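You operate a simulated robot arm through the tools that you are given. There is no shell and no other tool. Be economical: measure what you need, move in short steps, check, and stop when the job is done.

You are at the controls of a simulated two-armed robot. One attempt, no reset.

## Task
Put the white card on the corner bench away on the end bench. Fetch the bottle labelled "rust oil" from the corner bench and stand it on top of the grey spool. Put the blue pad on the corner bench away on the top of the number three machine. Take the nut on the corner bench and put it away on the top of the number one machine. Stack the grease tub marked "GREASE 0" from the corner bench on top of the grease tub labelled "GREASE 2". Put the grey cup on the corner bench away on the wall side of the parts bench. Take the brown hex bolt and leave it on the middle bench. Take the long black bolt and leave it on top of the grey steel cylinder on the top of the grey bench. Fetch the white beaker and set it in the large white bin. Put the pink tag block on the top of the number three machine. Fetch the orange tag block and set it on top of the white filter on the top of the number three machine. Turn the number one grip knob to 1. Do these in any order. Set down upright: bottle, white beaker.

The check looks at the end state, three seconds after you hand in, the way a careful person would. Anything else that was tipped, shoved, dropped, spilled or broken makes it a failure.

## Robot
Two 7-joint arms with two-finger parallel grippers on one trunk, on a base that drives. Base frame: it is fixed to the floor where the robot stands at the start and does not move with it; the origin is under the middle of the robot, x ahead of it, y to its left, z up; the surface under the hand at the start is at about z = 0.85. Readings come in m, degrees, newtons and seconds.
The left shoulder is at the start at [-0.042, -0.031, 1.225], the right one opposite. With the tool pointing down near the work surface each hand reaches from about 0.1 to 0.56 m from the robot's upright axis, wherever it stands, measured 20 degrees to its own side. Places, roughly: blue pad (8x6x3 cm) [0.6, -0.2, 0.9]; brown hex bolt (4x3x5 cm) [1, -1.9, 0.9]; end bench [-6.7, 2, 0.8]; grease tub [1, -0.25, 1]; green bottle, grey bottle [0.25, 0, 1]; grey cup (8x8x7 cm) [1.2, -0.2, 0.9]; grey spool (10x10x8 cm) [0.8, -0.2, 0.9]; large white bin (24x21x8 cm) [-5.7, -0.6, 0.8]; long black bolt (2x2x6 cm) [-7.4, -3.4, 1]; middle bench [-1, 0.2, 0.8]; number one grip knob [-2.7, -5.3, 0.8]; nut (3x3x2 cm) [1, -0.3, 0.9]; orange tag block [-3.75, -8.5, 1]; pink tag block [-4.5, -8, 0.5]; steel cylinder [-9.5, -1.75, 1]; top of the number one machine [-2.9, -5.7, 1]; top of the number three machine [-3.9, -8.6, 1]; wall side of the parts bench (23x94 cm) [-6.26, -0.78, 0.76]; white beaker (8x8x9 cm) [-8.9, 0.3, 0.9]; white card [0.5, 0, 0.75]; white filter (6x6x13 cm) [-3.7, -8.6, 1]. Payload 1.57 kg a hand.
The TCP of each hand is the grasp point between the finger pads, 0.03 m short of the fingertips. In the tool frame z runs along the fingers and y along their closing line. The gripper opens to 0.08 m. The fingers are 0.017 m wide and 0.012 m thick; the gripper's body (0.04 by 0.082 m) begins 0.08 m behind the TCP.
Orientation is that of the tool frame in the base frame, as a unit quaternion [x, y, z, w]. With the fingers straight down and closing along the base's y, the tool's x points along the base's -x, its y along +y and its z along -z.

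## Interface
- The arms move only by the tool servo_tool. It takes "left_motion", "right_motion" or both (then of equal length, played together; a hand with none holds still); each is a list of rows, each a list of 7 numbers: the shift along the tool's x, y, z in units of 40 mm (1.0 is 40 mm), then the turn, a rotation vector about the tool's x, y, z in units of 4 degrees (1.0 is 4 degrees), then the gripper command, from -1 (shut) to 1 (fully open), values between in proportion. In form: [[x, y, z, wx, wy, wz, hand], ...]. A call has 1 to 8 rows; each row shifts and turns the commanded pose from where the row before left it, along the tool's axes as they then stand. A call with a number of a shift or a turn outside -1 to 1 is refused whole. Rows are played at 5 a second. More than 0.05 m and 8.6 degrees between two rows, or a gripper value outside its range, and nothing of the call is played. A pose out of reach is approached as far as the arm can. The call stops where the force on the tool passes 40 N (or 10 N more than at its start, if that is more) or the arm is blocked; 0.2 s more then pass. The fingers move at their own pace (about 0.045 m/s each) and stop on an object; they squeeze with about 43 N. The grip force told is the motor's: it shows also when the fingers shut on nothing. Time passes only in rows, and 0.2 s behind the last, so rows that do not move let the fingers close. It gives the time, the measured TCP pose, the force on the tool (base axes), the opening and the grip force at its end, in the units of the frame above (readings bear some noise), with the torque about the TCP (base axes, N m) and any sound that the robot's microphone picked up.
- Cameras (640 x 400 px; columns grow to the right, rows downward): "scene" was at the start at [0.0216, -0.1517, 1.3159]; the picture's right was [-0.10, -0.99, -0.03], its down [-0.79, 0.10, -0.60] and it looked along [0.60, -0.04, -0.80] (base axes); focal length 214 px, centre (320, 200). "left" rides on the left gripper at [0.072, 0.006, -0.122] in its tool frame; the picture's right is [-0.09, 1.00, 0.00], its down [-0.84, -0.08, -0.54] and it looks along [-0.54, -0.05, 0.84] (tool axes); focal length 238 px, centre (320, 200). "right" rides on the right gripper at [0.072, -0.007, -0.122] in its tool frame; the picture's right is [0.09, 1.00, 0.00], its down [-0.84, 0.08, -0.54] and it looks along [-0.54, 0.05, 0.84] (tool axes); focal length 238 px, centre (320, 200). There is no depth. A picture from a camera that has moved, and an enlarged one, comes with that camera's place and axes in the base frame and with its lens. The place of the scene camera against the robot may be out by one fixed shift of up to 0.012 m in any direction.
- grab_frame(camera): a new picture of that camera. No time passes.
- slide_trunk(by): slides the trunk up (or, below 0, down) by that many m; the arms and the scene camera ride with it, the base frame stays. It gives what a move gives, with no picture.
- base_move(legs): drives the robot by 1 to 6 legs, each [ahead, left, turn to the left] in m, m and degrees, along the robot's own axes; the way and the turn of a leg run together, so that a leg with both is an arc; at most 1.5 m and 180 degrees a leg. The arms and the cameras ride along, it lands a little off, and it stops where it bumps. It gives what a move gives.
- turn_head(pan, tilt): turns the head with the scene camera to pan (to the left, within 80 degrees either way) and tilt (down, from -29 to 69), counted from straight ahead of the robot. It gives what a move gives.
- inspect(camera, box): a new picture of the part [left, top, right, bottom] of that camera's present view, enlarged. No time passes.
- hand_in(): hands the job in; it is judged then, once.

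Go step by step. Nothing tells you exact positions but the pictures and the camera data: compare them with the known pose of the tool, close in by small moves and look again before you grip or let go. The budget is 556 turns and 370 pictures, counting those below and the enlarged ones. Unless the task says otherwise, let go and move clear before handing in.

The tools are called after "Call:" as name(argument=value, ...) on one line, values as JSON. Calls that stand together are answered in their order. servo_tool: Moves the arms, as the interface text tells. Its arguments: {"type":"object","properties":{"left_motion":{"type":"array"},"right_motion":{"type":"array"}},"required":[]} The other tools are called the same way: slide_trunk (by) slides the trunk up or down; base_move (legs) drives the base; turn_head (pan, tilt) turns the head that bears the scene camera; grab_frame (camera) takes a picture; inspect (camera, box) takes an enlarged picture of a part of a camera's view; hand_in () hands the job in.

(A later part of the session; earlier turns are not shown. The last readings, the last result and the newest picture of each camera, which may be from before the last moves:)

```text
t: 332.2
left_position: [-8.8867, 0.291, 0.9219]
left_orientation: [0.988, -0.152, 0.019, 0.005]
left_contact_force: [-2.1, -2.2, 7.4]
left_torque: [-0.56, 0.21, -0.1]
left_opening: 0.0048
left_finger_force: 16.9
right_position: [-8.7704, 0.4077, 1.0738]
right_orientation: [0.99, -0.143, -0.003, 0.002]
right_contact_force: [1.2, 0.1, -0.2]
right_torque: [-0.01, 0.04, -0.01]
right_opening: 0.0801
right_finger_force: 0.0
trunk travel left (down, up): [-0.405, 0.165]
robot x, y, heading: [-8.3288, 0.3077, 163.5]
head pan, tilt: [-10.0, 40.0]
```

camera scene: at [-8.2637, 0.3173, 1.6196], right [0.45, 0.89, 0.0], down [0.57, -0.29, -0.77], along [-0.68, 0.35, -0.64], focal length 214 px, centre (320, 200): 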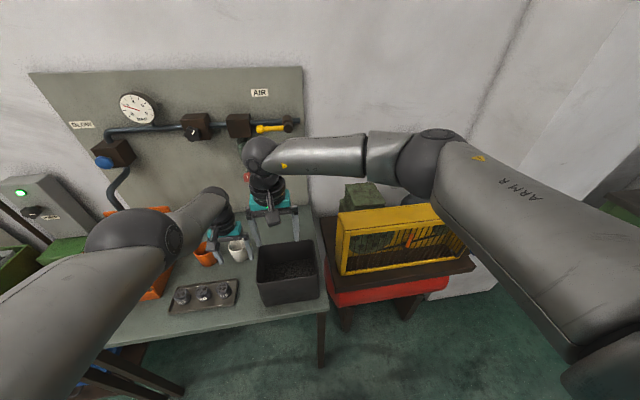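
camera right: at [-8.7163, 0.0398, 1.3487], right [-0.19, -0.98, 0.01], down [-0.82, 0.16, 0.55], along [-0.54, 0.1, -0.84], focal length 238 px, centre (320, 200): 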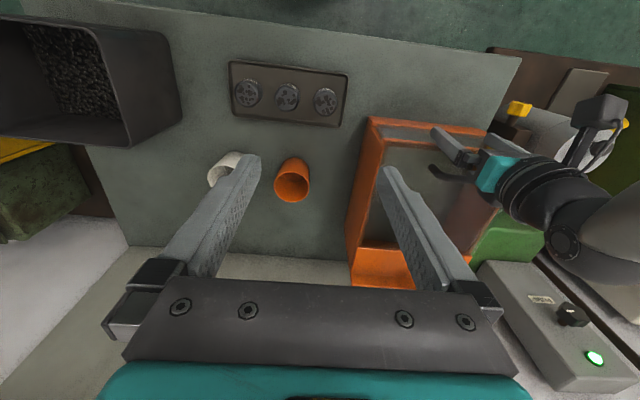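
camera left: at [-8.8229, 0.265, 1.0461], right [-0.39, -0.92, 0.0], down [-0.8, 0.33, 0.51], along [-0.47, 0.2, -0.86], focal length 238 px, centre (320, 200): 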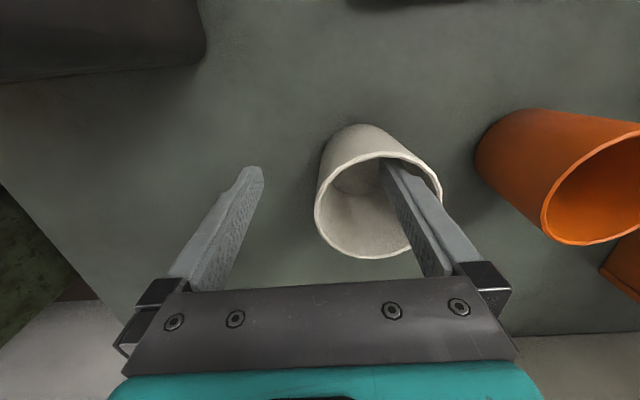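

Call:
slide_trunk(by=0.16)

Call:
grab_frame(camera="left")

```text
t: 334.0
left_position: [-8.8854, 0.2911, 1.0795]
left_orientation: [0.988, -0.152, 0.021, 0.004]
left_contact_force: [-1.0, 0.3, -0.2]
left_torque: [0.02, -0.02, 0.0]
left_opening: 0.0038
left_finger_force: 24.6
right_position: [-8.7706, 0.4079, 1.2335]
right_orientation: [0.99, -0.143, -0.005, 0.002]
right_contact_force: [-0.3, -0.1, 0.4]
right_torque: [0.01, 0.02, 0.02]
right_opening: 0.0798
right_finger_force: 0.0
trunk travel left (down, up): [-0.565, 0.005]
robot x, y, heading: [-8.3333, 0.3039, 163.2]
head pan, tilt: [-10.0, 40.0]
```

```text
208 pictures are left
camera left: at [-8.8231, 0.265, 1.2058], right [-0.39, -0.92, 0.0], down [-0.8, 0.33, 0.51], along [-0.47, 0.2, -0.86], focal length 238 px, centre (320, 200)
```

left: 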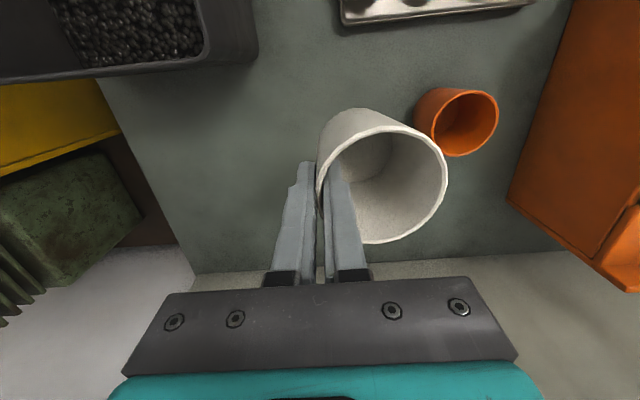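

The beaker is held upright. I back off, go round north of the cabinet, and drive east toward the parts bench.

Call:
base_move(legs=[[-0.3, 0, 0], [0, -1.05, 0], [0, 0, -90], [0, 0, -90], [1.5, 0, 0], [1.5, 0, 0]])

Call:
turn_head(pan=-50, tilt=25)

Call:
grab_frame(camera="scene")

```text
t: 362.4
left_position: [-4.2937, 0.8306, 1.0806]
left_orientation: [0.077, 0.997, 0.002, -0.021]
left_contact_force: [-0.4, 0.2, -0.3]
left_torque: [-0.01, 0.04, 0.0]
left_opening: 0.0035
left_finger_force: 24.2
right_position: [-4.3931, 0.699, 1.2342]
right_orientation: [0.068, 0.998, 0.002, 0.005]
right_contact_force: [-0.7, -0.1, -1.0]
right_torque: [0.02, -0.03, -0.03]
right_opening: 0.0801
right_finger_force: 0.3
trunk travel left (down, up): [-0.565, 0.005]
robot x, y, heading: [-4.8407, 0.7331, -8.3]
head pan, tilt: [-10.0, 40.0]
```

```text
t: 363.5
left_position: [-4.2946, 0.8306, 1.0806]
left_orientation: [0.078, 0.997, 0.003, -0.022]
left_contact_force: [0.1, 0.4, -1.5]
left_torque: [-0.04, -0.03, 0.02]
left_opening: 0.0038
left_finger_force: 24.7
right_position: [-4.3921, 0.6999, 1.2334]
right_orientation: [0.068, 0.998, 0.003, 0.004]
right_contact_force: [-0.4, -1.0, -0.3]
right_torque: [-0.02, 0.01, -0.01]
right_opening: 0.0798
right_finger_force: 0.0
trunk travel left (down, up): [-0.565, 0.005]
robot x, y, heading: [-4.8388, 0.733, -8.2]
head pan, tilt: [-50.0, 25.0]
```

```text
207 pictures are left
camera scene: at [-4.7779, 0.6571, 1.6479], right [-0.85, -0.53, 0.0], down [-0.22, 0.36, -0.91], along [0.48, -0.77, -0.42], focal length 214 px, centre (320, 200)
```

scene: 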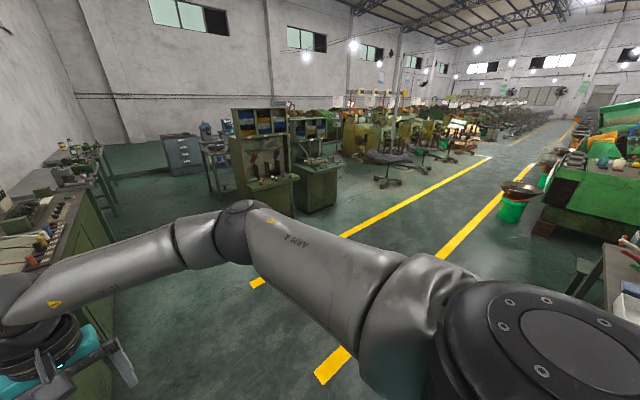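

Call:
base_move(legs=[[0.45, 0, 0], [0, 0, -100], [1.4, 0, 0], [0, 0, -90]])

Call:
turn_head(pan=0, tilt=40)

Call:
grab_frame(camera="scene")

```text
t: 380.7
left_position: [-5.4093, -0.6218, 1.0804]
left_orientation: [0.986, -0.163, 0.02, 0.005]
left_contact_force: [-0.4, 0.5, -0.3]
left_torque: [0.02, 0.02, 0.01]
left_opening: 0.0038
left_finger_force: 23.9
right_position: [-5.291, -0.5101, 1.233]
right_orientation: [0.988, -0.154, -0.003, 0.002]
right_contact_force: [-0.3, 0.4, -0.2]
right_torque: [0.02, -0.01, 0.0]
right_opening: 0.0802
right_finger_force: 0.0
trunk travel left (down, up): [-0.565, 0.005]
robot x, y, heading: [-4.8564, -0.6233, 162.0]
head pan, tilt: [-50.0, 25.0]
```

```text
t: 381.9
left_position: [-5.4097, -0.6223, 1.0798]
left_orientation: [0.986, -0.165, 0.02, 0.004]
left_contact_force: [1.1, -1.4, 0.1]
left_torque: [0.01, 0.0, 0.01]
left_opening: 0.0036
left_finger_force: 24.8
right_position: [-5.2911, -0.5097, 1.2335]
right_orientation: [0.988, -0.153, -0.003, 0.001]
right_contact_force: [0.2, -1.1, -0.3]
right_torque: [0.0, 0.01, 0.01]
right_opening: 0.0799
right_finger_force: 0.1
trunk travel left (down, up): [-0.565, 0.005]
robot x, y, heading: [-4.8557, -0.6216, 162.1]
head pan, tilt: [0.0, 40.0]
```

```text
206 pictures are left
camera scene: at [-4.9421, -0.5898, 1.6246], right [0.31, 0.95, 0.0], down [0.61, -0.2, -0.77], along [-0.73, 0.24, -0.64], focal length 214 px, centre (320, 200)
```

scene: 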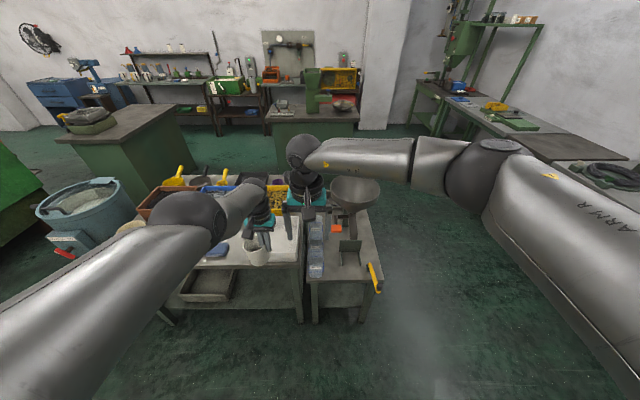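

Call:
grab_frame(camera="left")

Call:
inspect(camera="scene", box=[140, 150, 400, 320])

```text
205 pictures are left
camera left: at [-5.3477, -0.6505, 1.2059], right [-0.41, -0.91, 0.0], down [-0.79, 0.35, 0.51], along [-0.46, 0.21, -0.86], focal length 238 px, centre (320, 200)
```

left: 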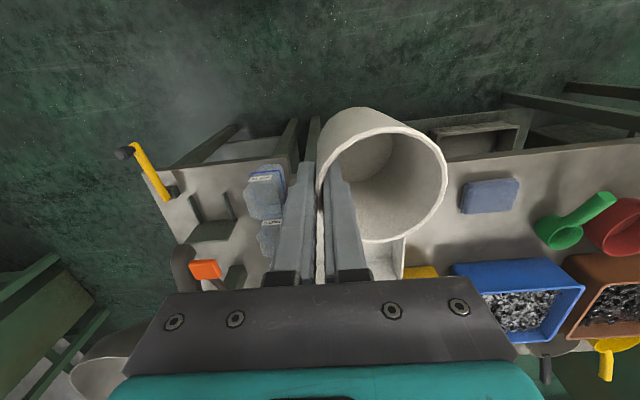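

```text
2.35 times, centred on (270, 235) of scene
camera zoom: at [-4.9421, -0.5898, 1.6246], right [0.31, 0.95, 0.0], down [0.61, -0.2, -0.77], along [-0.73, 0.24, -0.64], focal length 505 px, centre (438, 118)
```

zoom: 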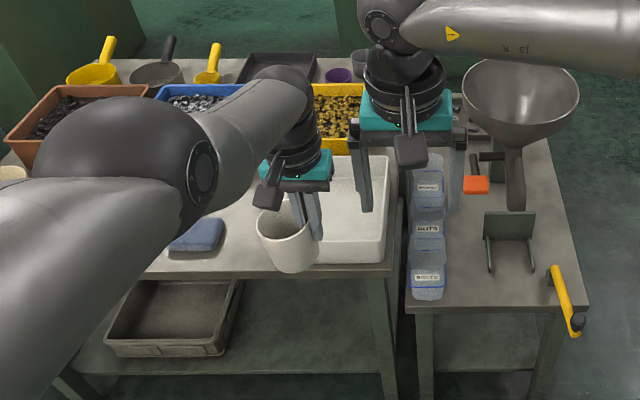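

The bin's centre is about (-5.674, -0.586), empty. I raise the right hand, then advance 0.26 m to bring the beaker over it.

Call:
servo_tool(right_motion=[[0, 0, -1, 0, 0, 0, 1], [0, 0, -1, 0, 0, 0, 1]])

Call:
base_move(legs=[[0.26, 0.014, 0]])

Call:
grab_frame(camera="left")

Call:
grab_frame(camera="scene")

```text
t: 382.5
left_position: [-5.4096, -0.6218, 1.08]
left_orientation: [0.986, -0.165, 0.021, 0.004]
left_contact_force: [-0.5, -0.1, -0.9]
left_torque: [0.0, 0.03, 0.0]
left_opening: 0.004
left_finger_force: 25.1
right_position: [-5.2922, -0.5098, 1.3124]
right_orientation: [0.988, -0.155, -0.003, 0.003]
right_contact_force: [0.0, 0.8, -0.1]
right_torque: [0.02, -0.01, 0.03]
right_opening: 0.0797
right_finger_force: 0.0
trunk travel left (down, up): [-0.565, 0.005]
robot x, y, heading: [-4.8551, -0.6193, 162.2]
head pan, tilt: [0.0, 40.0]
```

```text
t: 384.4
left_position: [-5.6631, -0.5593, 1.0796]
left_orientation: [0.987, -0.162, 0.022, 0.005]
left_contact_force: [0.6, -0.8, -0.6]
left_torque: [0.03, -0.03, -0.01]
left_opening: 0.0038
left_finger_force: 24.8
right_position: [-5.5477, -0.446, 1.3104]
right_orientation: [0.989, -0.151, -0.004, 0.002]
right_contact_force: [0.0, 0.3, -0.2]
right_torque: [-0.02, -0.03, -0.03]
right_opening: 0.0802
right_finger_force: 0.0
trunk travel left (down, up): [-0.565, 0.005]
robot x, y, heading: [-5.1074, -0.5535, 162.3]
head pan, tilt: [0.0, 40.0]
```

```text
203 pictures are left
camera left: at [-5.6015, -0.5859, 1.2057], right [-0.4, -0.91, 0.0], down [-0.79, 0.35, 0.51], along [-0.46, 0.21, -0.86], focal length 238 px, centre (320, 200)
```

left: 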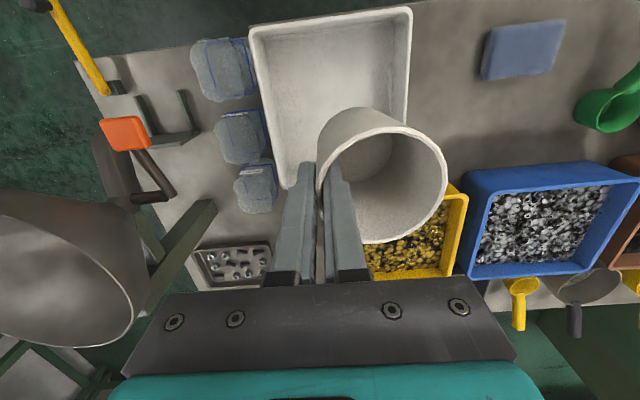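

```text
202 pictures are left
camera scene: at [-5.1964, -0.5232, 1.6246], right [0.3, 0.95, 0.0], down [0.61, -0.2, -0.77], along [-0.73, 0.23, -0.64], focal length 214 px, centre (320, 200)
```

scene: 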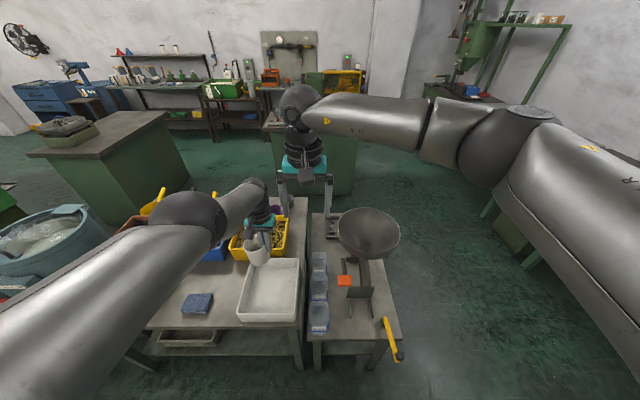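

The beaker is centred over the bin. I lower it in stages.

Call:
slide_trunk(by=-0.18)

Call:
grab_frame(camera="left")

Call:
inspect(camera="scene", box=[170, 170, 430, 350])

```text
t: 386.4
left_position: [-5.663, -0.5584, 0.9011]
left_orientation: [0.987, -0.162, 0.02, 0.004]
left_contact_force: [0.9, -0.9, -0.5]
left_torque: [0.02, -0.01, 0.01]
left_opening: 0.0037
left_finger_force: 24.2
right_position: [-5.547, -0.446, 1.1314]
right_orientation: [0.988, -0.152, -0.003, 0.003]
right_contact_force: [0.0, 0.7, -0.5]
right_torque: [0.0, -0.04, -0.01]
right_opening: 0.0799
right_finger_force: 0.1
trunk travel left (down, up): [-0.385, 0.185]
robot x, y, heading: [-5.1092, -0.5553, 162.2]
head pan, tilt: [0.0, 40.0]
```

```text
201 pictures are left
camera left: at [-5.601, -0.586, 1.026], right [-0.4, -0.91, 0.0], down [-0.79, 0.35, 0.51], along [-0.46, 0.21, -0.86], focal length 238 px, centre (320, 200)
```

left: 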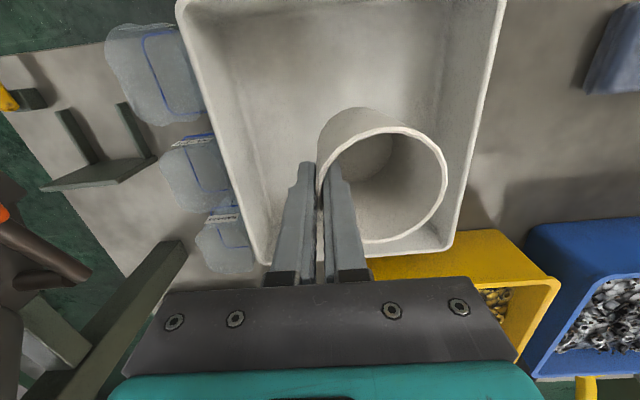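

```text
2.22 times, centred on (300, 260) of scene
camera zoom: at [-5.1956, -0.5234, 1.4447], right [0.3, 0.95, 0.0], down [0.61, -0.2, -0.77], along [-0.73, 0.23, -0.64], focal length 477 px, centre (364, 67)
```

zoom: 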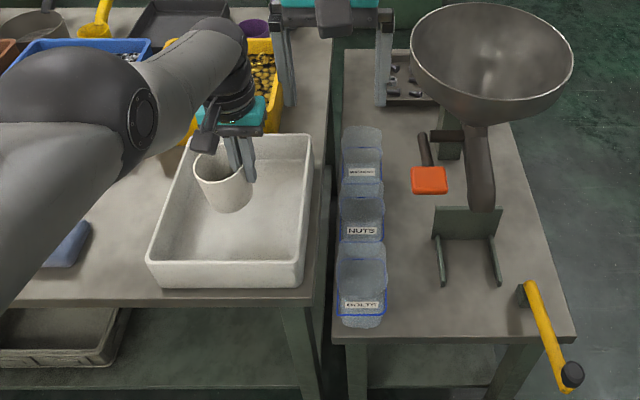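

Call:
slide_trunk(by=-0.035)

Call:
slide_trunk(by=-0.01)

Call:
slide_trunk(by=-0.008)

Call:
grab_frame(camera="left")

```text
t: 387.2
left_position: [-5.6627, -0.5581, 0.8665]
left_orientation: [0.987, -0.162, 0.02, 0.004]
left_contact_force: [1.0, 0.8, -0.6]
left_torque: [0.05, 0.01, 0.0]
left_opening: 0.0037
left_finger_force: 24.8
right_position: [-5.548, -0.4449, 1.0967]
right_orientation: [0.988, -0.153, -0.004, 0.003]
right_contact_force: [0.5, -0.4, 0.3]
right_torque: [-0.02, 0.0, -0.01]
right_opening: 0.0803
right_finger_force: 0.1
trunk travel left (down, up): [-0.35, 0.22]
robot x, y, heading: [-5.112, -0.5569, 162.5]
head pan, tilt: [0.0, 40.0]
```

```text
t: 387.8
left_position: [-5.6629, -0.5578, 0.8547]
left_orientation: [0.987, -0.162, 0.02, 0.004]
left_contact_force: [0.0, -0.2, -0.7]
left_torque: [0.0, -0.01, -0.03]
left_opening: 0.0036
left_finger_force: 24.4
right_position: [-5.5467, -0.4449, 1.0869]
right_orientation: [0.988, -0.152, -0.003, 0.002]
right_contact_force: [-0.2, -0.5, -0.4]
right_torque: [-0.02, 0.0, 0.01]
right_opening: 0.0799
right_finger_force: 0.1
trunk travel left (down, up): [-0.34, 0.23]
robot x, y, heading: [-5.1118, -0.5527, 162.2]
head pan, tilt: [0.0, 40.0]
```

```text
t: 388.3
left_position: [-5.6626, -0.5586, 0.847]
left_orientation: [0.987, -0.161, 0.021, 0.004]
left_contact_force: [-0.9, -0.3, -1.3]
left_torque: [0.04, 0.01, -0.04]
left_opening: 0.0037
left_finger_force: 24.4
right_position: [-5.5462, -0.4465, 1.0775]
right_orientation: [0.988, -0.152, -0.003, 0.003]
right_contact_force: [1.0, -0.6, -0.6]
right_torque: [0.01, -0.02, -0.02]
right_opening: 0.0801
right_finger_force: 0.0
trunk travel left (down, up): [-0.332, 0.238]
robot x, y, heading: [-5.1106, -0.5527, 162.3]
head pan, tilt: [0.0, 40.0]
```

```text
199 pictures are left
camera left: at [-5.6009, -0.586, 0.9729], right [-0.4, -0.91, 0.0], down [-0.79, 0.35, 0.51], along [-0.46, 0.21, -0.86], focal length 238 px, centre (320, 200)
```

left: 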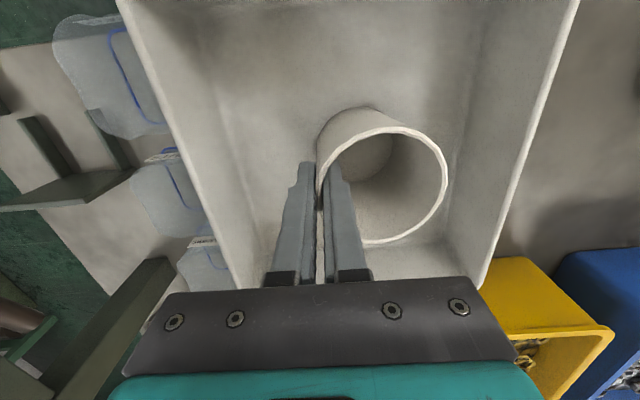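

Call:
slide_trunk(by=-0.006)

Call:
slide_trunk(by=-0.005)

Call:
slide_trunk(by=-0.004)

```text
t: 388.9
left_position: [-5.6628, -0.5587, 0.8423]
left_orientation: [0.986, -0.162, 0.021, 0.004]
left_contact_force: [-0.4, 0.4, -0.3]
left_torque: [-0.01, -0.02, -0.01]
left_opening: 0.0036
left_finger_force: 24.6
right_position: [-5.5469, -0.4461, 1.0731]
right_orientation: [0.988, -0.152, -0.004, 0.003]
right_contact_force: [0.6, 0.1, 0.0]
right_torque: [0.03, 0.0, -0.04]
right_opening: 0.0801
right_finger_force: 0.0
trunk travel left (down, up): [-0.326, 0.244]
robot x, y, heading: [-5.1086, -0.5568, 162.4]
head pan, tilt: [0.0, 40.0]
```

```text
t: 389.4
left_position: [-5.664, -0.557, 0.8397]
left_orientation: [0.987, -0.162, 0.017, 0.004]
left_contact_force: [2.5, 3.1, 16.8]
left_torque: [-0.76, 0.27, 0.08]
left_opening: 0.0044
left_finger_force: 25.1
right_position: [-5.5456, -0.4452, 1.0678]
right_orientation: [0.988, -0.152, -0.005, 0.003]
right_contact_force: [-0.1, 1.0, 0.3]
right_torque: [-0.02, 0.0, 0.01]
right_opening: 0.08
right_finger_force: 0.0
trunk travel left (down, up): [-0.321, 0.249]
robot x, y, heading: [-5.1112, -0.5547, 162.2]
head pan, tilt: [0.0, 40.0]
```

```text
t: 389.9
left_position: [-5.6624, -0.5591, 0.8338]
left_orientation: [0.987, -0.162, 0.02, 0.005]
left_contact_force: [0.8, 0.1, 13.9]
left_torque: [-0.75, 0.34, 0.07]
left_opening: 0.0031
left_finger_force: 24.4
right_position: [-5.546, -0.4457, 1.0633]
right_orientation: [0.989, -0.151, -0.005, 0.002]
right_contact_force: [1.0, 0.3, 0.1]
right_torque: [-0.03, -0.01, -0.03]
right_opening: 0.08
right_finger_force: 0.1
trunk travel left (down, up): [-0.317, 0.253]
robot x, y, heading: [-5.1111, -0.5552, 162.2]
head pan, tilt: [0.0, 40.0]
```

On the bin floor. I open partly and rise.

Call:
servo_tool(left_motion=[[0, 0, 0, 0, 0, 0, -0.5], [0, 0, 0, 0, 0, 0, 0], [0, 0, 0, 0, 0, 0, 0.2], [0, 0, 0, 0, 0, 0, 0.2]])

Call:
slide_trunk(by=0.2)

Call:
grab_frame(camera="left")

```text
t: 390.9
left_position: [-5.6635, -0.5573, 0.8326]
left_orientation: [0.987, -0.161, 0.02, 0.005]
left_contact_force: [-0.5, 0.7, 1.1]
left_torque: [0.0, -0.04, 0.01]
left_opening: 0.0478
left_finger_force: 0.0
right_position: [-5.5446, -0.4461, 1.0638]
right_orientation: [0.988, -0.152, -0.004, 0.003]
right_contact_force: [0.0, 0.3, -0.5]
right_torque: [0.01, 0.01, -0.03]
right_opening: 0.0802
right_finger_force: 0.1
trunk travel left (down, up): [-0.317, 0.253]
robot x, y, heading: [-5.1102, -0.56, 162.2]
head pan, tilt: [0.0, 40.0]
```

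```text
t: 393.1
left_position: [-5.6641, -0.5582, 1.032]
left_orientation: [0.987, -0.161, 0.021, 0.005]
left_contact_force: [-0.8, 0.8, 0.5]
left_torque: [-0.01, 0.0, -0.04]
left_opening: 0.0481
left_finger_force: 0.0
right_position: [-5.5464, -0.4453, 1.263]
right_orientation: [0.988, -0.153, -0.003, 0.002]
right_contact_force: [0.6, 0.5, 0.8]
right_torque: [0.01, 0.0, -0.01]
right_opening: 0.08
right_finger_force: 0.1
trunk travel left (down, up): [-0.517, 0.053]
robot x, y, heading: [-5.108, -0.5544, 162.3]
head pan, tilt: [0.0, 40.0]
```

```text
198 pictures are left
camera left: at [-5.6011, -0.586, 1.1578], right [-0.4, -0.91, 0.0], down [-0.79, 0.35, 0.51], along [-0.46, 0.21, -0.86], focal length 238 px, centre (320, 200)
```

left: 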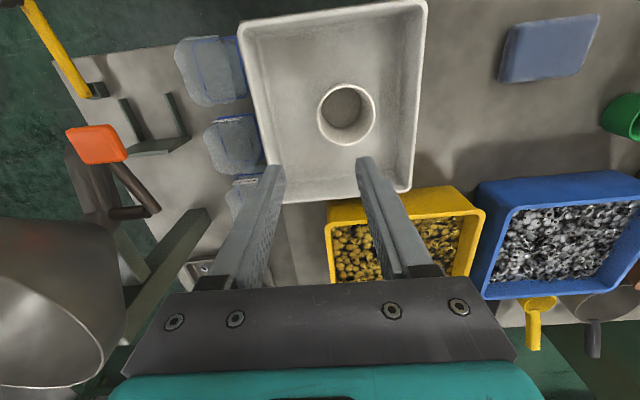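

The beaker stands upright in the bin. Next the long black bolt at about (-7.4, -3.4): I back out and look south-west.

Call:
base_move(legs=[[-0.45, 0, 0], [0, 0, 70], [0.8, 0, 0]])

Call:
turn_head(pan=0, tilt=15)

Call:
grab_frame(camera="scene")

```text
t: 402.8
left_position: [-5.3608, -1.8516, 1.0314]
left_orientation: [0.901, 0.434, 0.019, -0.008]
left_contact_force: [0.5, 0.7, -0.2]
left_torque: [-0.03, -0.01, -0.01]
left_opening: 0.0481
left_finger_force: 0.0
right_position: [-5.4271, -1.704, 1.2632]
right_orientation: [0.897, 0.442, -0.001, 0.004]
right_contact_force: [-0.7, -0.1, -0.1]
right_torque: [-0.02, -0.01, -0.04]
right_opening: 0.08
right_finger_force: 0.0
trunk travel left (down, up): [-0.517, 0.053]
robot x, y, heading: [-5.174, -1.3324, -127.9]
head pan, tilt: [0.0, 40.0]
```

```text
t: 403.7
left_position: [-5.3616, -1.8529, 1.0325]
left_orientation: [0.901, 0.434, 0.019, -0.008]
left_contact_force: [0.3, 0.2, 0.2]
left_torque: [-0.02, -0.02, 0.02]
left_opening: 0.0481
left_finger_force: 0.0
right_position: [-5.4276, -1.7051, 1.2639]
right_orientation: [0.897, 0.442, -0.002, 0.005]
right_contact_force: [-0.8, -0.3, -0.3]
right_torque: [0.03, 0.01, 0.01]
right_opening: 0.0799
right_finger_force: 0.1
trunk travel left (down, up): [-0.517, 0.053]
robot x, y, heading: [-5.174, -1.3335, -128.0]
head pan, tilt: [0.0, 15.0]
```

```text
197 pictures are left
camera scene: at [-5.2351, -1.4099, 1.6161], right [-0.79, 0.61, 0.0], down [0.16, 0.21, -0.97], along [-0.59, -0.76, -0.26], focal length 214 px, centre (320, 200)
```

scene: 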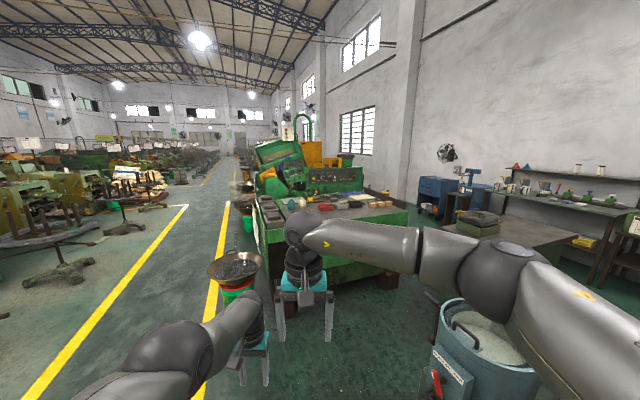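

Call:
inspect(camera="scene", box=[240, 150, 440, 290])

```text
2.86 times, centred on (340, 220) of scene
camera zoom: at [-5.2351, -1.4099, 1.6161], right [-0.79, 0.61, 0.0], down [0.16, 0.21, -0.97], along [-0.59, -0.76, -0.26], focal length 613 px, centre (263, 143)
```

zoom: 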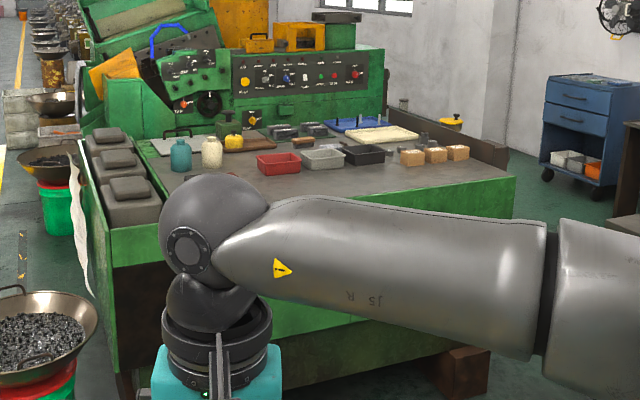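

Call:
inspect(camera="scene", box=[320, 175, 400, 215])

```text
8.00 times, centred on (360, 195) of scene
camera zoom: at [-5.2351, -1.4099, 1.6161], right [-0.79, 0.61, 0.0], down [0.16, 0.21, -0.97], along [-0.59, -0.76, -0.26], focal length 1716 px, centre (0, 240)
```

zoom: 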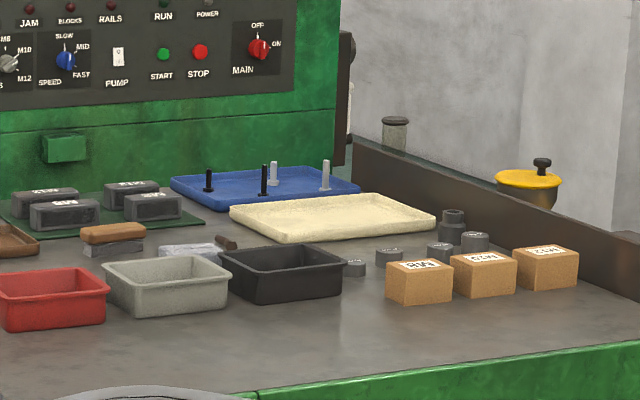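

The long black bolt stands on the blue tray at the far right of the green machine bench, best reached from its west end. I take the route round the north side.

Call:
base_move(legs=[[-0.8, 0, 0], [0, 0, -160], [1.1, 0, 0], [0, 0, 90]])

Call:
base_move(legs=[[1.2, 0, 0], [1.2, 0, 0]])

```text
t: 423.8
left_position: [-4.8646, 0.3462, 1.0326]
left_orientation: [0.987, -0.16, 0.02, 0.003]
left_contact_force: [0.5, 0.1, 0.3]
left_torque: [-0.01, -0.03, 0.0]
left_opening: 0.0479
left_finger_force: 0.0
right_position: [-4.7496, 0.4585, 1.2624]
right_orientation: [0.989, -0.151, -0.004, 0.003]
right_contact_force: [0.3, 0.1, 0.1]
right_torque: [-0.01, 0.0, -0.03]
right_opening: 0.0801
right_finger_force: 0.0
trunk travel left (down, up): [-0.517, 0.053]
robot x, y, heading: [-4.3118, 0.3503, 162.3]
head pan, tilt: [0.0, 15.0]
```

```text
t: 435.8
left_position: [-7.1955, 1.067, 1.0324]
left_orientation: [0.988, -0.155, 0.021, 0.004]
left_contact_force: [0.9, 0.0, 0.0]
left_torque: [0.0, 0.0, 0.01]
left_opening: 0.0481
left_finger_force: 0.1
right_position: [-7.081, 1.1796, 1.2628]
right_orientation: [0.989, -0.146, -0.004, 0.003]
right_contact_force: [0.4, 0.9, 1.1]
right_torque: [0.01, -0.01, -0.03]
right_opening: 0.08
right_finger_force: 0.0
trunk travel left (down, up): [-0.517, 0.053]
robot x, y, heading: [-6.6409, 1.0763, 163.2]
head pan, tilt: [0.0, 15.0]
```

Call:
base_move(legs=[[1.1, 0, 0], [0, 0, 90], [1.4, 0, 0]])

Call:
grab_frame(camera="scene")

```text
t: 451.8
left_position: [-8.049, -0.5154, 1.0315]
left_orientation: [0.803, 0.596, 0.018, -0.012]
left_contact_force: [-0.4, 0.1, -0.5]
left_torque: [-0.01, -0.04, -0.01]
left_opening: 0.0481
left_finger_force: 0.1
right_position: [-8.1655, -0.404, 1.2626]
right_orientation: [0.797, 0.604, 0.0, 0.005]
right_contact_force: [-0.7, -0.6, -0.6]
right_torque: [-0.02, -0.01, -0.01]
right_opening: 0.0799
right_finger_force: 0.0
trunk travel left (down, up): [-0.517, 0.053]
robot x, y, heading: [-8.0723, 0.0383, -106.0]
head pan, tilt: [0.0, 15.0]
```

```text
194 pictures are left
camera scene: at [-8.0945, -0.0593, 1.6161], right [-0.96, 0.28, 0.0], down [0.07, 0.25, -0.97], along [-0.27, -0.93, -0.26], focal length 214 px, centre (320, 200)
```

scene: 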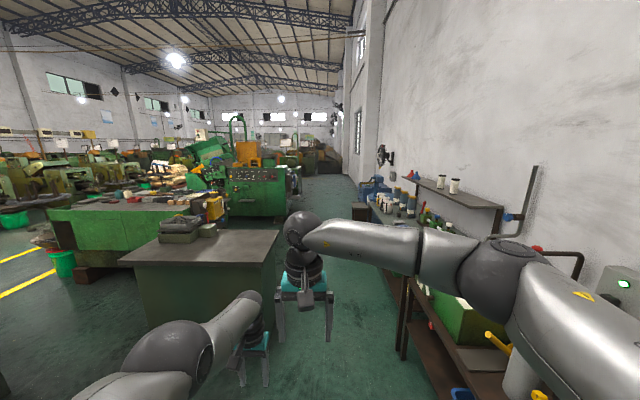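

The corridor between cabinet and grey bench is about 0.75 m wide; I align with it and drive through slowly.

Call:
base_move(legs=[[0, 0, -2], [0.9, 0, 0]])

Call:
turn_head(pan=-15, tilt=30)

Call:
grab_frame(camera="scene")

```text
t: 456.9
left_position: [-8.3653, -1.3825, 1.0326]
left_orientation: [0.818, 0.575, 0.019, -0.012]
left_contact_force: [0.6, -1.0, -0.1]
left_torque: [-0.02, 0.03, 0.0]
left_opening: 0.0481
left_finger_force: 0.0
right_position: [-8.4759, -1.2646, 1.2632]
right_orientation: [0.812, 0.584, -0.002, 0.005]
right_contact_force: [-0.6, 0.1, -1.0]
right_torque: [0.02, -0.01, -0.02]
right_opening: 0.0801
right_finger_force: 0.0
trunk travel left (down, up): [-0.517, 0.053]
robot x, y, heading: [-8.3571, -0.8257, -109.2]
head pan, tilt: [0.0, 15.0]
```

```text
t: 457.7
left_position: [-8.366, -1.3817, 1.0325]
left_orientation: [0.818, 0.575, 0.018, -0.012]
left_contact_force: [-0.1, -0.4, -0.8]
left_torque: [-0.03, 0.01, -0.05]
left_opening: 0.0481
left_finger_force: 0.0
right_position: [-8.4764, -1.2638, 1.2642]
right_orientation: [0.812, 0.584, -0.001, 0.005]
right_contact_force: [-0.2, 1.3, 0.3]
right_torque: [-0.03, 0.03, 0.0]
right_opening: 0.0801
right_finger_force: 0.1
trunk travel left (down, up): [-0.517, 0.053]
robot x, y, heading: [-8.357, -0.8291, -108.7]
head pan, tilt: [-15.0, 30.0]
```

```text
193 pictures are left
camera scene: at [-8.4083, -0.9106, 1.592], right [-0.83, 0.56, 0.0], down [0.28, 0.41, -0.87], along [-0.48, -0.72, -0.5], focal length 214 px, centre (320, 200)
```

scene: 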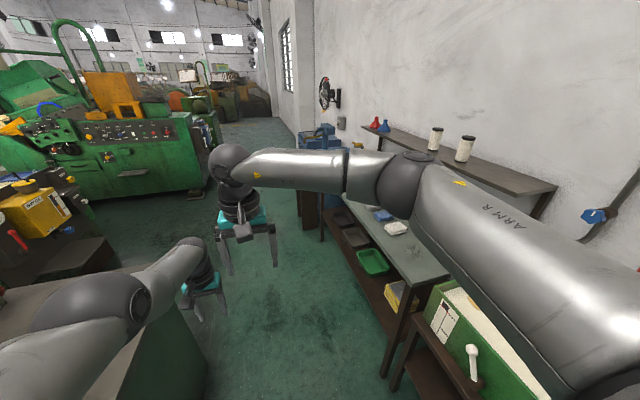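

Call:
base_move(legs=[[1.3, 0, 0]])

Call:
turn_head(pan=-75, tilt=30)

Call:
grab_frame(camera="scene")

Call:
turn_head(pan=50, tilt=30)

Call:
grab_frame(camera="scene")

```text
t: 464.2
left_position: [-8.7676, -2.6067, 1.032]
left_orientation: [0.814, 0.581, 0.019, -0.012]
left_contact_force: [0.0, -0.3, 0.4]
left_torque: [-0.02, 0.0, -0.02]
left_opening: 0.0477
left_finger_force: 0.1
right_position: [-8.8797, -2.4913, 1.2634]
right_orientation: [0.809, 0.588, 0.0, 0.005]
right_contact_force: [0.0, -0.2, 0.6]
right_torque: [0.01, 0.02, 0.03]
right_opening: 0.08
right_finger_force: 0.0
trunk travel left (down, up): [-0.517, 0.053]
robot x, y, heading: [-8.7656, -2.0517, -108.1]
head pan, tilt: [-15.0, 30.0]
```

```text
t: 465.5
left_position: [-8.7665, -2.6068, 1.0327]
left_orientation: [0.814, 0.581, 0.019, -0.012]
left_contact_force: [-0.4, 0.5, -0.3]
left_torque: [-0.01, 0.01, -0.06]
left_opening: 0.048
left_finger_force: 0.1
right_position: [-8.8789, -2.4909, 1.2645]
right_orientation: [0.808, 0.589, -0.001, 0.005]
right_contact_force: [0.2, 0.0, -0.6]
right_torque: [0.0, -0.01, 0.01]
right_opening: 0.0802
right_finger_force: 0.0
trunk travel left (down, up): [-0.517, 0.053]
robot x, y, heading: [-8.7685, -2.0476, -108.2]
head pan, tilt: [-75.0, 30.0]
```

```text
192 pictures are left
camera scene: at [-8.8574, -2.0559, 1.5919], right [0.05, 1.0, 0.0], down [0.5, -0.03, -0.87], along [-0.86, 0.05, -0.5], focal length 214 px, centre (320, 200)
```

scene: 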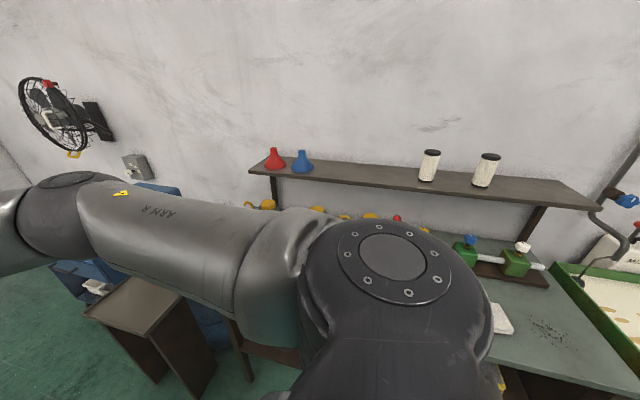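

```text
t: 467.5
left_position: [-8.7665, -2.6056, 1.0327]
left_orientation: [0.813, 0.581, 0.019, -0.012]
left_contact_force: [0.0, -0.7, 0.6]
left_torque: [-0.02, -0.02, 0.0]
left_opening: 0.048
left_finger_force: 0.2
right_position: [-8.8784, -2.4909, 1.2635]
right_orientation: [0.808, 0.589, -0.001, 0.005]
right_contact_force: [0.4, 0.2, 0.9]
right_torque: [0.01, -0.01, 0.01]
right_opening: 0.0797
right_finger_force: 0.0
trunk travel left (down, up): [-0.517, 0.053]
robot x, y, heading: [-8.7671, -2.0526, -108.1]
head pan, tilt: [50.0, 30.0]
```

```text
191 pictures are left
camera scene: at [-8.7193, -2.1374, 1.5919], right [-0.85, -0.53, 0.0], down [-0.26, 0.42, -0.87], along [0.46, -0.74, -0.5], focal length 214 px, centre (320, 200)
```

scene: 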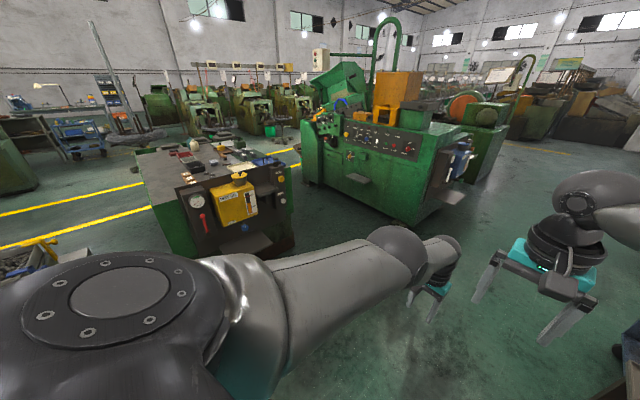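

I see the green bench's west end with a yellow canister; the blue tray is near its back corner. I move beside that end and turn to it.

Call:
slide_trunk(by=0.05)

Call:
base_move(legs=[[0.78, 0, 0], [0, 0.95, 0], [0, 0, 90]])

Call:
turn_head(pan=0, tilt=40)

Call:
grab_frame(camera="scene")

```text
t: 468.5
left_position: [-8.7669, -2.6084, 1.0828]
left_orientation: [0.813, 0.581, 0.018, -0.012]
left_contact_force: [0.0, 0.2, -0.1]
left_torque: [0.03, -0.01, -0.02]
left_opening: 0.0478
left_finger_force: 0.0
right_position: [-8.8792, -2.4907, 1.3128]
right_orientation: [0.808, 0.589, 0.0, 0.004]
right_contact_force: [0.3, 0.4, -0.3]
right_torque: [0.01, -0.04, 0.01]
right_opening: 0.08
right_finger_force: 0.1
trunk travel left (down, up): [-0.567, 0.003]
robot x, y, heading: [-8.766, -2.0565, -108.0]
head pan, tilt: [50.0, 30.0]
```

```text
t: 481.2
left_position: [-7.5534, -3.0657, 1.0816]
left_orientation: [0.132, 0.991, 0.004, -0.021]
left_contact_force: [0.4, -0.4, 0.8]
left_torque: [-0.02, 0.01, 0.0]
left_opening: 0.0479
left_finger_force: 0.1
right_position: [-7.6615, -3.1852, 1.3134]
right_orientation: [0.123, 0.992, 0.004, 0.004]
right_contact_force: [0.1, 0.2, 0.6]
right_torque: [-0.01, 0.07, 0.03]
right_opening: 0.0799
right_finger_force: 0.0
trunk travel left (down, up): [-0.567, 0.003]
robot x, y, heading: [-8.1056, -3.1031, -14.3]
head pan, tilt: [50.0, 30.0]
```

```text
t: 482.4
left_position: [-7.5519, -3.0648, 1.0821]
left_orientation: [0.132, 0.991, 0.004, -0.022]
left_contact_force: [0.5, -0.2, 0.6]
left_torque: [0.02, -0.02, -0.01]
left_opening: 0.0481
left_finger_force: 0.1
right_position: [-7.6616, -3.1846, 1.3145]
right_orientation: [0.122, 0.992, 0.003, 0.004]
right_contact_force: [0.0, 0.2, 0.9]
right_torque: [0.02, 0.03, 0.03]
right_opening: 0.08
right_finger_force: 0.1
trunk travel left (down, up): [-0.567, 0.003]
robot x, y, heading: [-8.109, -3.1039, -14.4]
head pan, tilt: [0.0, 40.0]
```

```text
190 pictures are left
camera scene: at [-8.0097, -3.1231, 1.6266], right [-0.25, -0.97, 0.0], down [-0.62, 0.16, -0.77], along [0.74, -0.19, -0.64], focal length 214 px, centre (320, 200)
```

scene: 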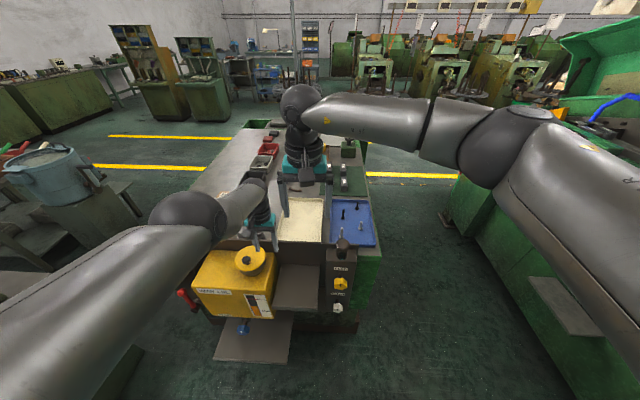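

Call:
inspect(camera="scene", box=[260, 170, 420, 330])

```text
2.50 times, centred on (340, 250) of scene
camera zoom: at [-8.0097, -3.1231, 1.6266], right [-0.25, -0.97, 0.0], down [-0.62, 0.16, -0.77], along [0.74, -0.19, -0.64], focal length 536 px, centre (270, 75)
```

zoom: 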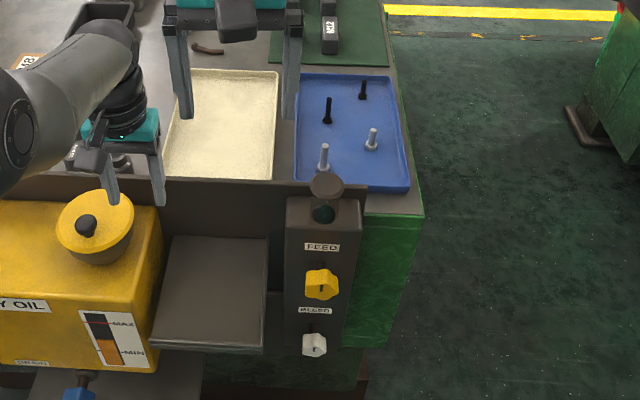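

The long black bolt is at about (-7.33, -3.41), top 0.96. The bench's south side is open floor, so I go round the corner there and face it.

Call:
base_move(legs=[[0, -0.66, 0], [0.65, 0, 0], [0, 0, 87]])

Call:
turn_head(pan=0, tilt=45)

Call:
grab_frame(camera="scene")

Call:
grab_frame(camera="right")

```text
t: 492.9
left_position: [-7.6454, -3.3458, 1.0811]
left_orientation: [-0.577, 0.816, -0.012, -0.018]
left_contact_force: [0.2, -0.9, 0.1]
left_torque: [-0.01, 0.03, 0.0]
left_opening: 0.0479
left_finger_force: 0.0
right_position: [-7.5336, -3.4629, 1.3143]
right_orientation: [-0.584, 0.812, 0.005, 0.001]
right_contact_force: [0.0, -0.6, -0.4]
right_torque: [-0.01, -0.02, 0.0]
right_opening: 0.0801
right_finger_force: 0.1
trunk travel left (down, up): [-0.567, 0.003]
robot x, y, heading: [-7.6524, -3.898, 71.6]
head pan, tilt: [0.0, 40.0]
```

```text
t: 493.6
left_position: [-7.6449, -3.3472, 1.0812]
left_orientation: [-0.577, 0.816, -0.012, -0.018]
left_contact_force: [0.5, -0.5, -0.1]
left_torque: [0.01, 0.02, 0.01]
left_opening: 0.048
left_finger_force: 0.1
right_position: [-7.5339, -3.4646, 1.3144]
right_orientation: [-0.585, 0.811, 0.006, 0.001]
right_contact_force: [-0.3, 0.2, -0.5]
right_torque: [-0.02, 0.0, 0.01]
right_opening: 0.0798
right_finger_force: 0.0
trunk travel left (down, up): [-0.567, 0.003]
robot x, y, heading: [-7.6489, -3.8999, 71.4]
head pan, tilt: [0.0, 45.0]
```

```text
188 pictures are left
camera scene: at [-7.6166, -3.8113, 1.6194], right [0.95, -0.32, 0.0], down [-0.23, -0.67, -0.71], along [0.23, 0.67, -0.71], focal length 214 px, centre (320, 200)
```

scene: 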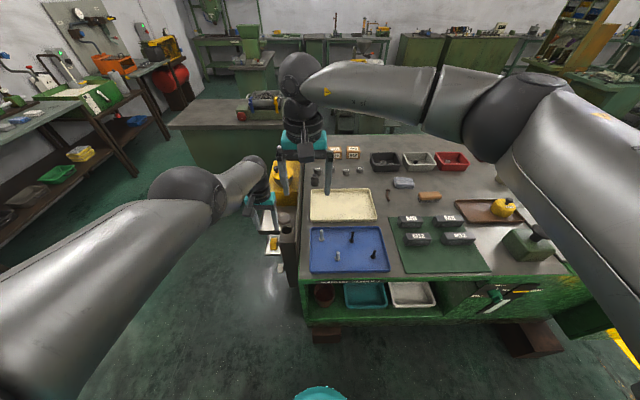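

```text
187 pictures are left
camera right: at [-7.5494, -3.5347, 1.4343], right [-0.97, 0.23, 0.01], down [0.19, 0.81, 0.55], along [0.12, 0.54, -0.84], focal length 238 px, centre (320, 200)
```

right: 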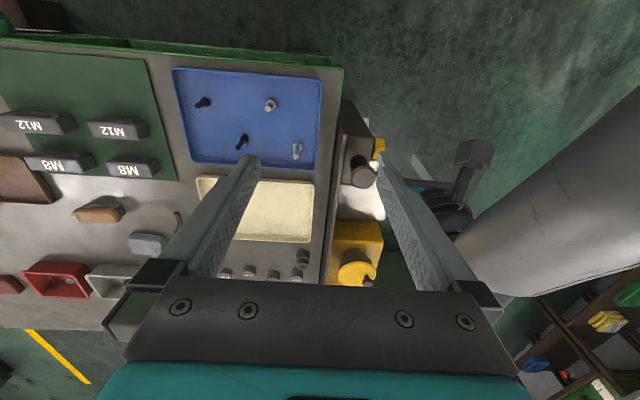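

The long black bolt is at (-7.353, -3.402). I shift the base, raise the left hand, and bring the right hand above the bolt.

Call:
base_move(legs=[[0.03, -0.12, 0]])

Call:
servo_tool(left_motion=[[0, 0, -0.8, 0, 0, 0, 0.5], [0, 0, -0.8, 0, 0, 0, 0.5], [0, 0, -0.8, 0, 0, 0, 0.5], [0, 0, -0.8, 0, 0, 0, 0.5], [0, 0, 0, 0, 0, 0, 0.5], [0, 0, 0, 0, 0, 0, 0.5]], right_motion=[[-0.73, -0.27, 0.3, 0, 0, 0, 0.5], [-0.72, -0.27, 0.5, 0, 0, 0, 0.5], [-0.72, -0.27, 0.5, 0, 0, 0, 0.5], [0, 0, 1, 0, 0, 0, 0.5], [0, 0, 1, 0, 0, 0, 0.5], [0, 0, 1, 0, 0, 0, 0.5]])

Call:
grab_frame(camera="right")

```text
t: 494.9
left_position: [-7.5204, -3.3568, 1.0823]
left_orientation: [-0.578, 0.816, -0.013, -0.018]
left_contact_force: [-0.4, -0.1, 0.1]
left_torque: [0.0, -0.02, 0.02]
left_opening: 0.0481
left_finger_force: 0.1
right_position: [-7.4099, -3.4736, 1.3127]
right_orientation: [-0.585, 0.811, 0.005, 0.001]
right_contact_force: [0.3, 0.6, -0.2]
right_torque: [0.01, 0.04, 0.0]
right_opening: 0.08
right_finger_force: 0.1
trunk travel left (down, up): [-0.567, 0.003]
robot x, y, heading: [-7.5267, -3.9088, 71.1]
head pan, tilt: [0.0, 45.0]
```

```text
t: 496.3
left_position: [-7.5103, -3.3231, 1.2011]
left_orientation: [-0.577, 0.816, -0.012, -0.019]
left_contact_force: [0.4, 0.6, 0.4]
left_torque: [-0.01, 0.0, 0.02]
left_opening: 0.0598
left_finger_force: 0.1
left hand out of reach, approached as far as the arm can: row 1, 2, 3, 4
right_position: [-7.354, -3.409, 1.1426]
right_orientation: [-0.586, 0.81, 0.005, 0.001]
right_contact_force: [0.2, -0.1, -0.6]
right_torque: [-0.03, 0.02, 0.0]
right_opening: 0.0602
right_finger_force: 0.1
right hand out of reach, approached as far as the arm can: row 6
trunk travel left (down, up): [-0.567, 0.003]
robot x, y, heading: [-7.5277, -3.914, 71.3]
head pan, tilt: [0.0, 45.0]
```

```text
186 pictures are left
camera right: at [-7.3696, -3.4792, 1.2634], right [-0.97, 0.22, 0.01], down [0.19, 0.81, 0.55], along [0.12, 0.54, -0.84], focal length 238 px, centre (320, 200)
```

right: 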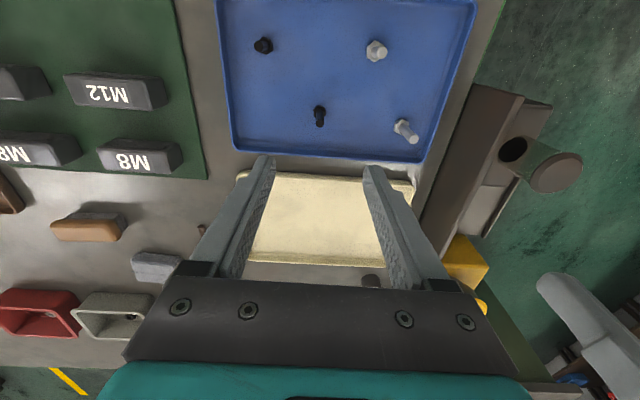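

The right hand is over the bolt. I raise the left hand further so that the trunk can go down safely.

Call:
servo_tool(left_motion=[[0, 0, -0.9, 0, 0, 0, 0.5], [0, 0, -0.9, 0, 0, 0, 0.5], [0, 0, -0.9, 0, 0, 0, 0.5], [0, 0, -0.9, 0, 0, 0, 0.5]])

Call:
slide_trunk(by=-0.14)

Call:
grab_frame(camera="right")

Call:
inspect(camera="scene", box=[220, 150, 440, 290])

```text
t: 497.3
left_position: [-7.5043, -3.3133, 1.3442]
left_orientation: [-0.577, 0.816, -0.011, -0.018]
left_contact_force: [-0.1, -0.5, -0.4]
left_torque: [-0.02, 0.03, -0.01]
left_opening: 0.06
left_finger_force: 0.2
left hand out of reach, approached as far as the arm can: row 1
right_position: [-7.3535, -3.4077, 1.1428]
right_orientation: [-0.585, 0.811, 0.005, 0.0]
right_contact_force: [-1.1, 0.2, 0.1]
right_torque: [0.0, -0.01, -0.02]
right_opening: 0.0598
right_finger_force: 0.0
trunk travel left (down, up): [-0.567, 0.003]
robot x, y, heading: [-7.5247, -3.9092, 71.6]
head pan, tilt: [0.0, 45.0]
```

```text
t: 498.9
left_position: [-7.5047, -3.3129, 1.2042]
left_orientation: [-0.577, 0.816, -0.011, -0.018]
left_contact_force: [0.0, 0.5, 0.4]
left_torque: [0.0, -0.01, 0.01]
left_opening: 0.06
left_finger_force: 0.1
right_position: [-7.3521, -3.4075, 1.0025]
right_orientation: [-0.585, 0.811, 0.005, 0.001]
right_contact_force: [0.7, 0.0, 0.0]
right_torque: [-0.02, 0.04, -0.02]
right_opening: 0.0601
right_finger_force: 0.0
trunk travel left (down, up): [-0.427, 0.143]
robot x, y, heading: [-7.5216, -3.9105, 71.3]
head pan, tilt: [0.0, 45.0]
```

```text
185 pictures are left
camera right: at [-7.3686, -3.4789, 1.1237], right [-0.97, 0.23, 0.01], down [0.19, 0.81, 0.55], along [0.12, 0.54, -0.84], focal length 238 px, centre (320, 200)
```

right: 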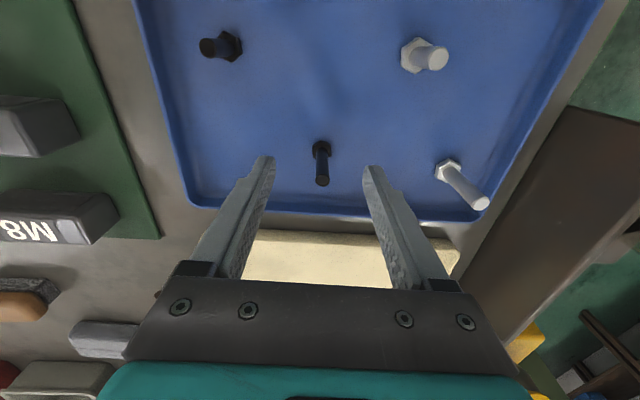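

```text
2.86 times, centred on (330, 220) of scene
camera zoom: at [-7.4927, -3.8212, 1.4794], right [0.95, -0.32, 0.0], down [-0.23, -0.67, -0.71], along [0.23, 0.67, -0.71], focal length 613 px, centre (291, 143)
```

zoom: 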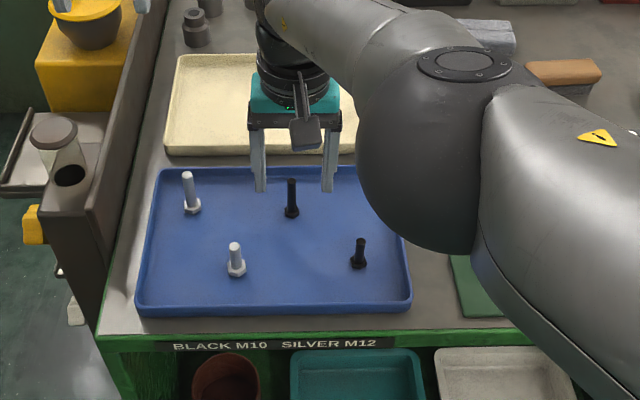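

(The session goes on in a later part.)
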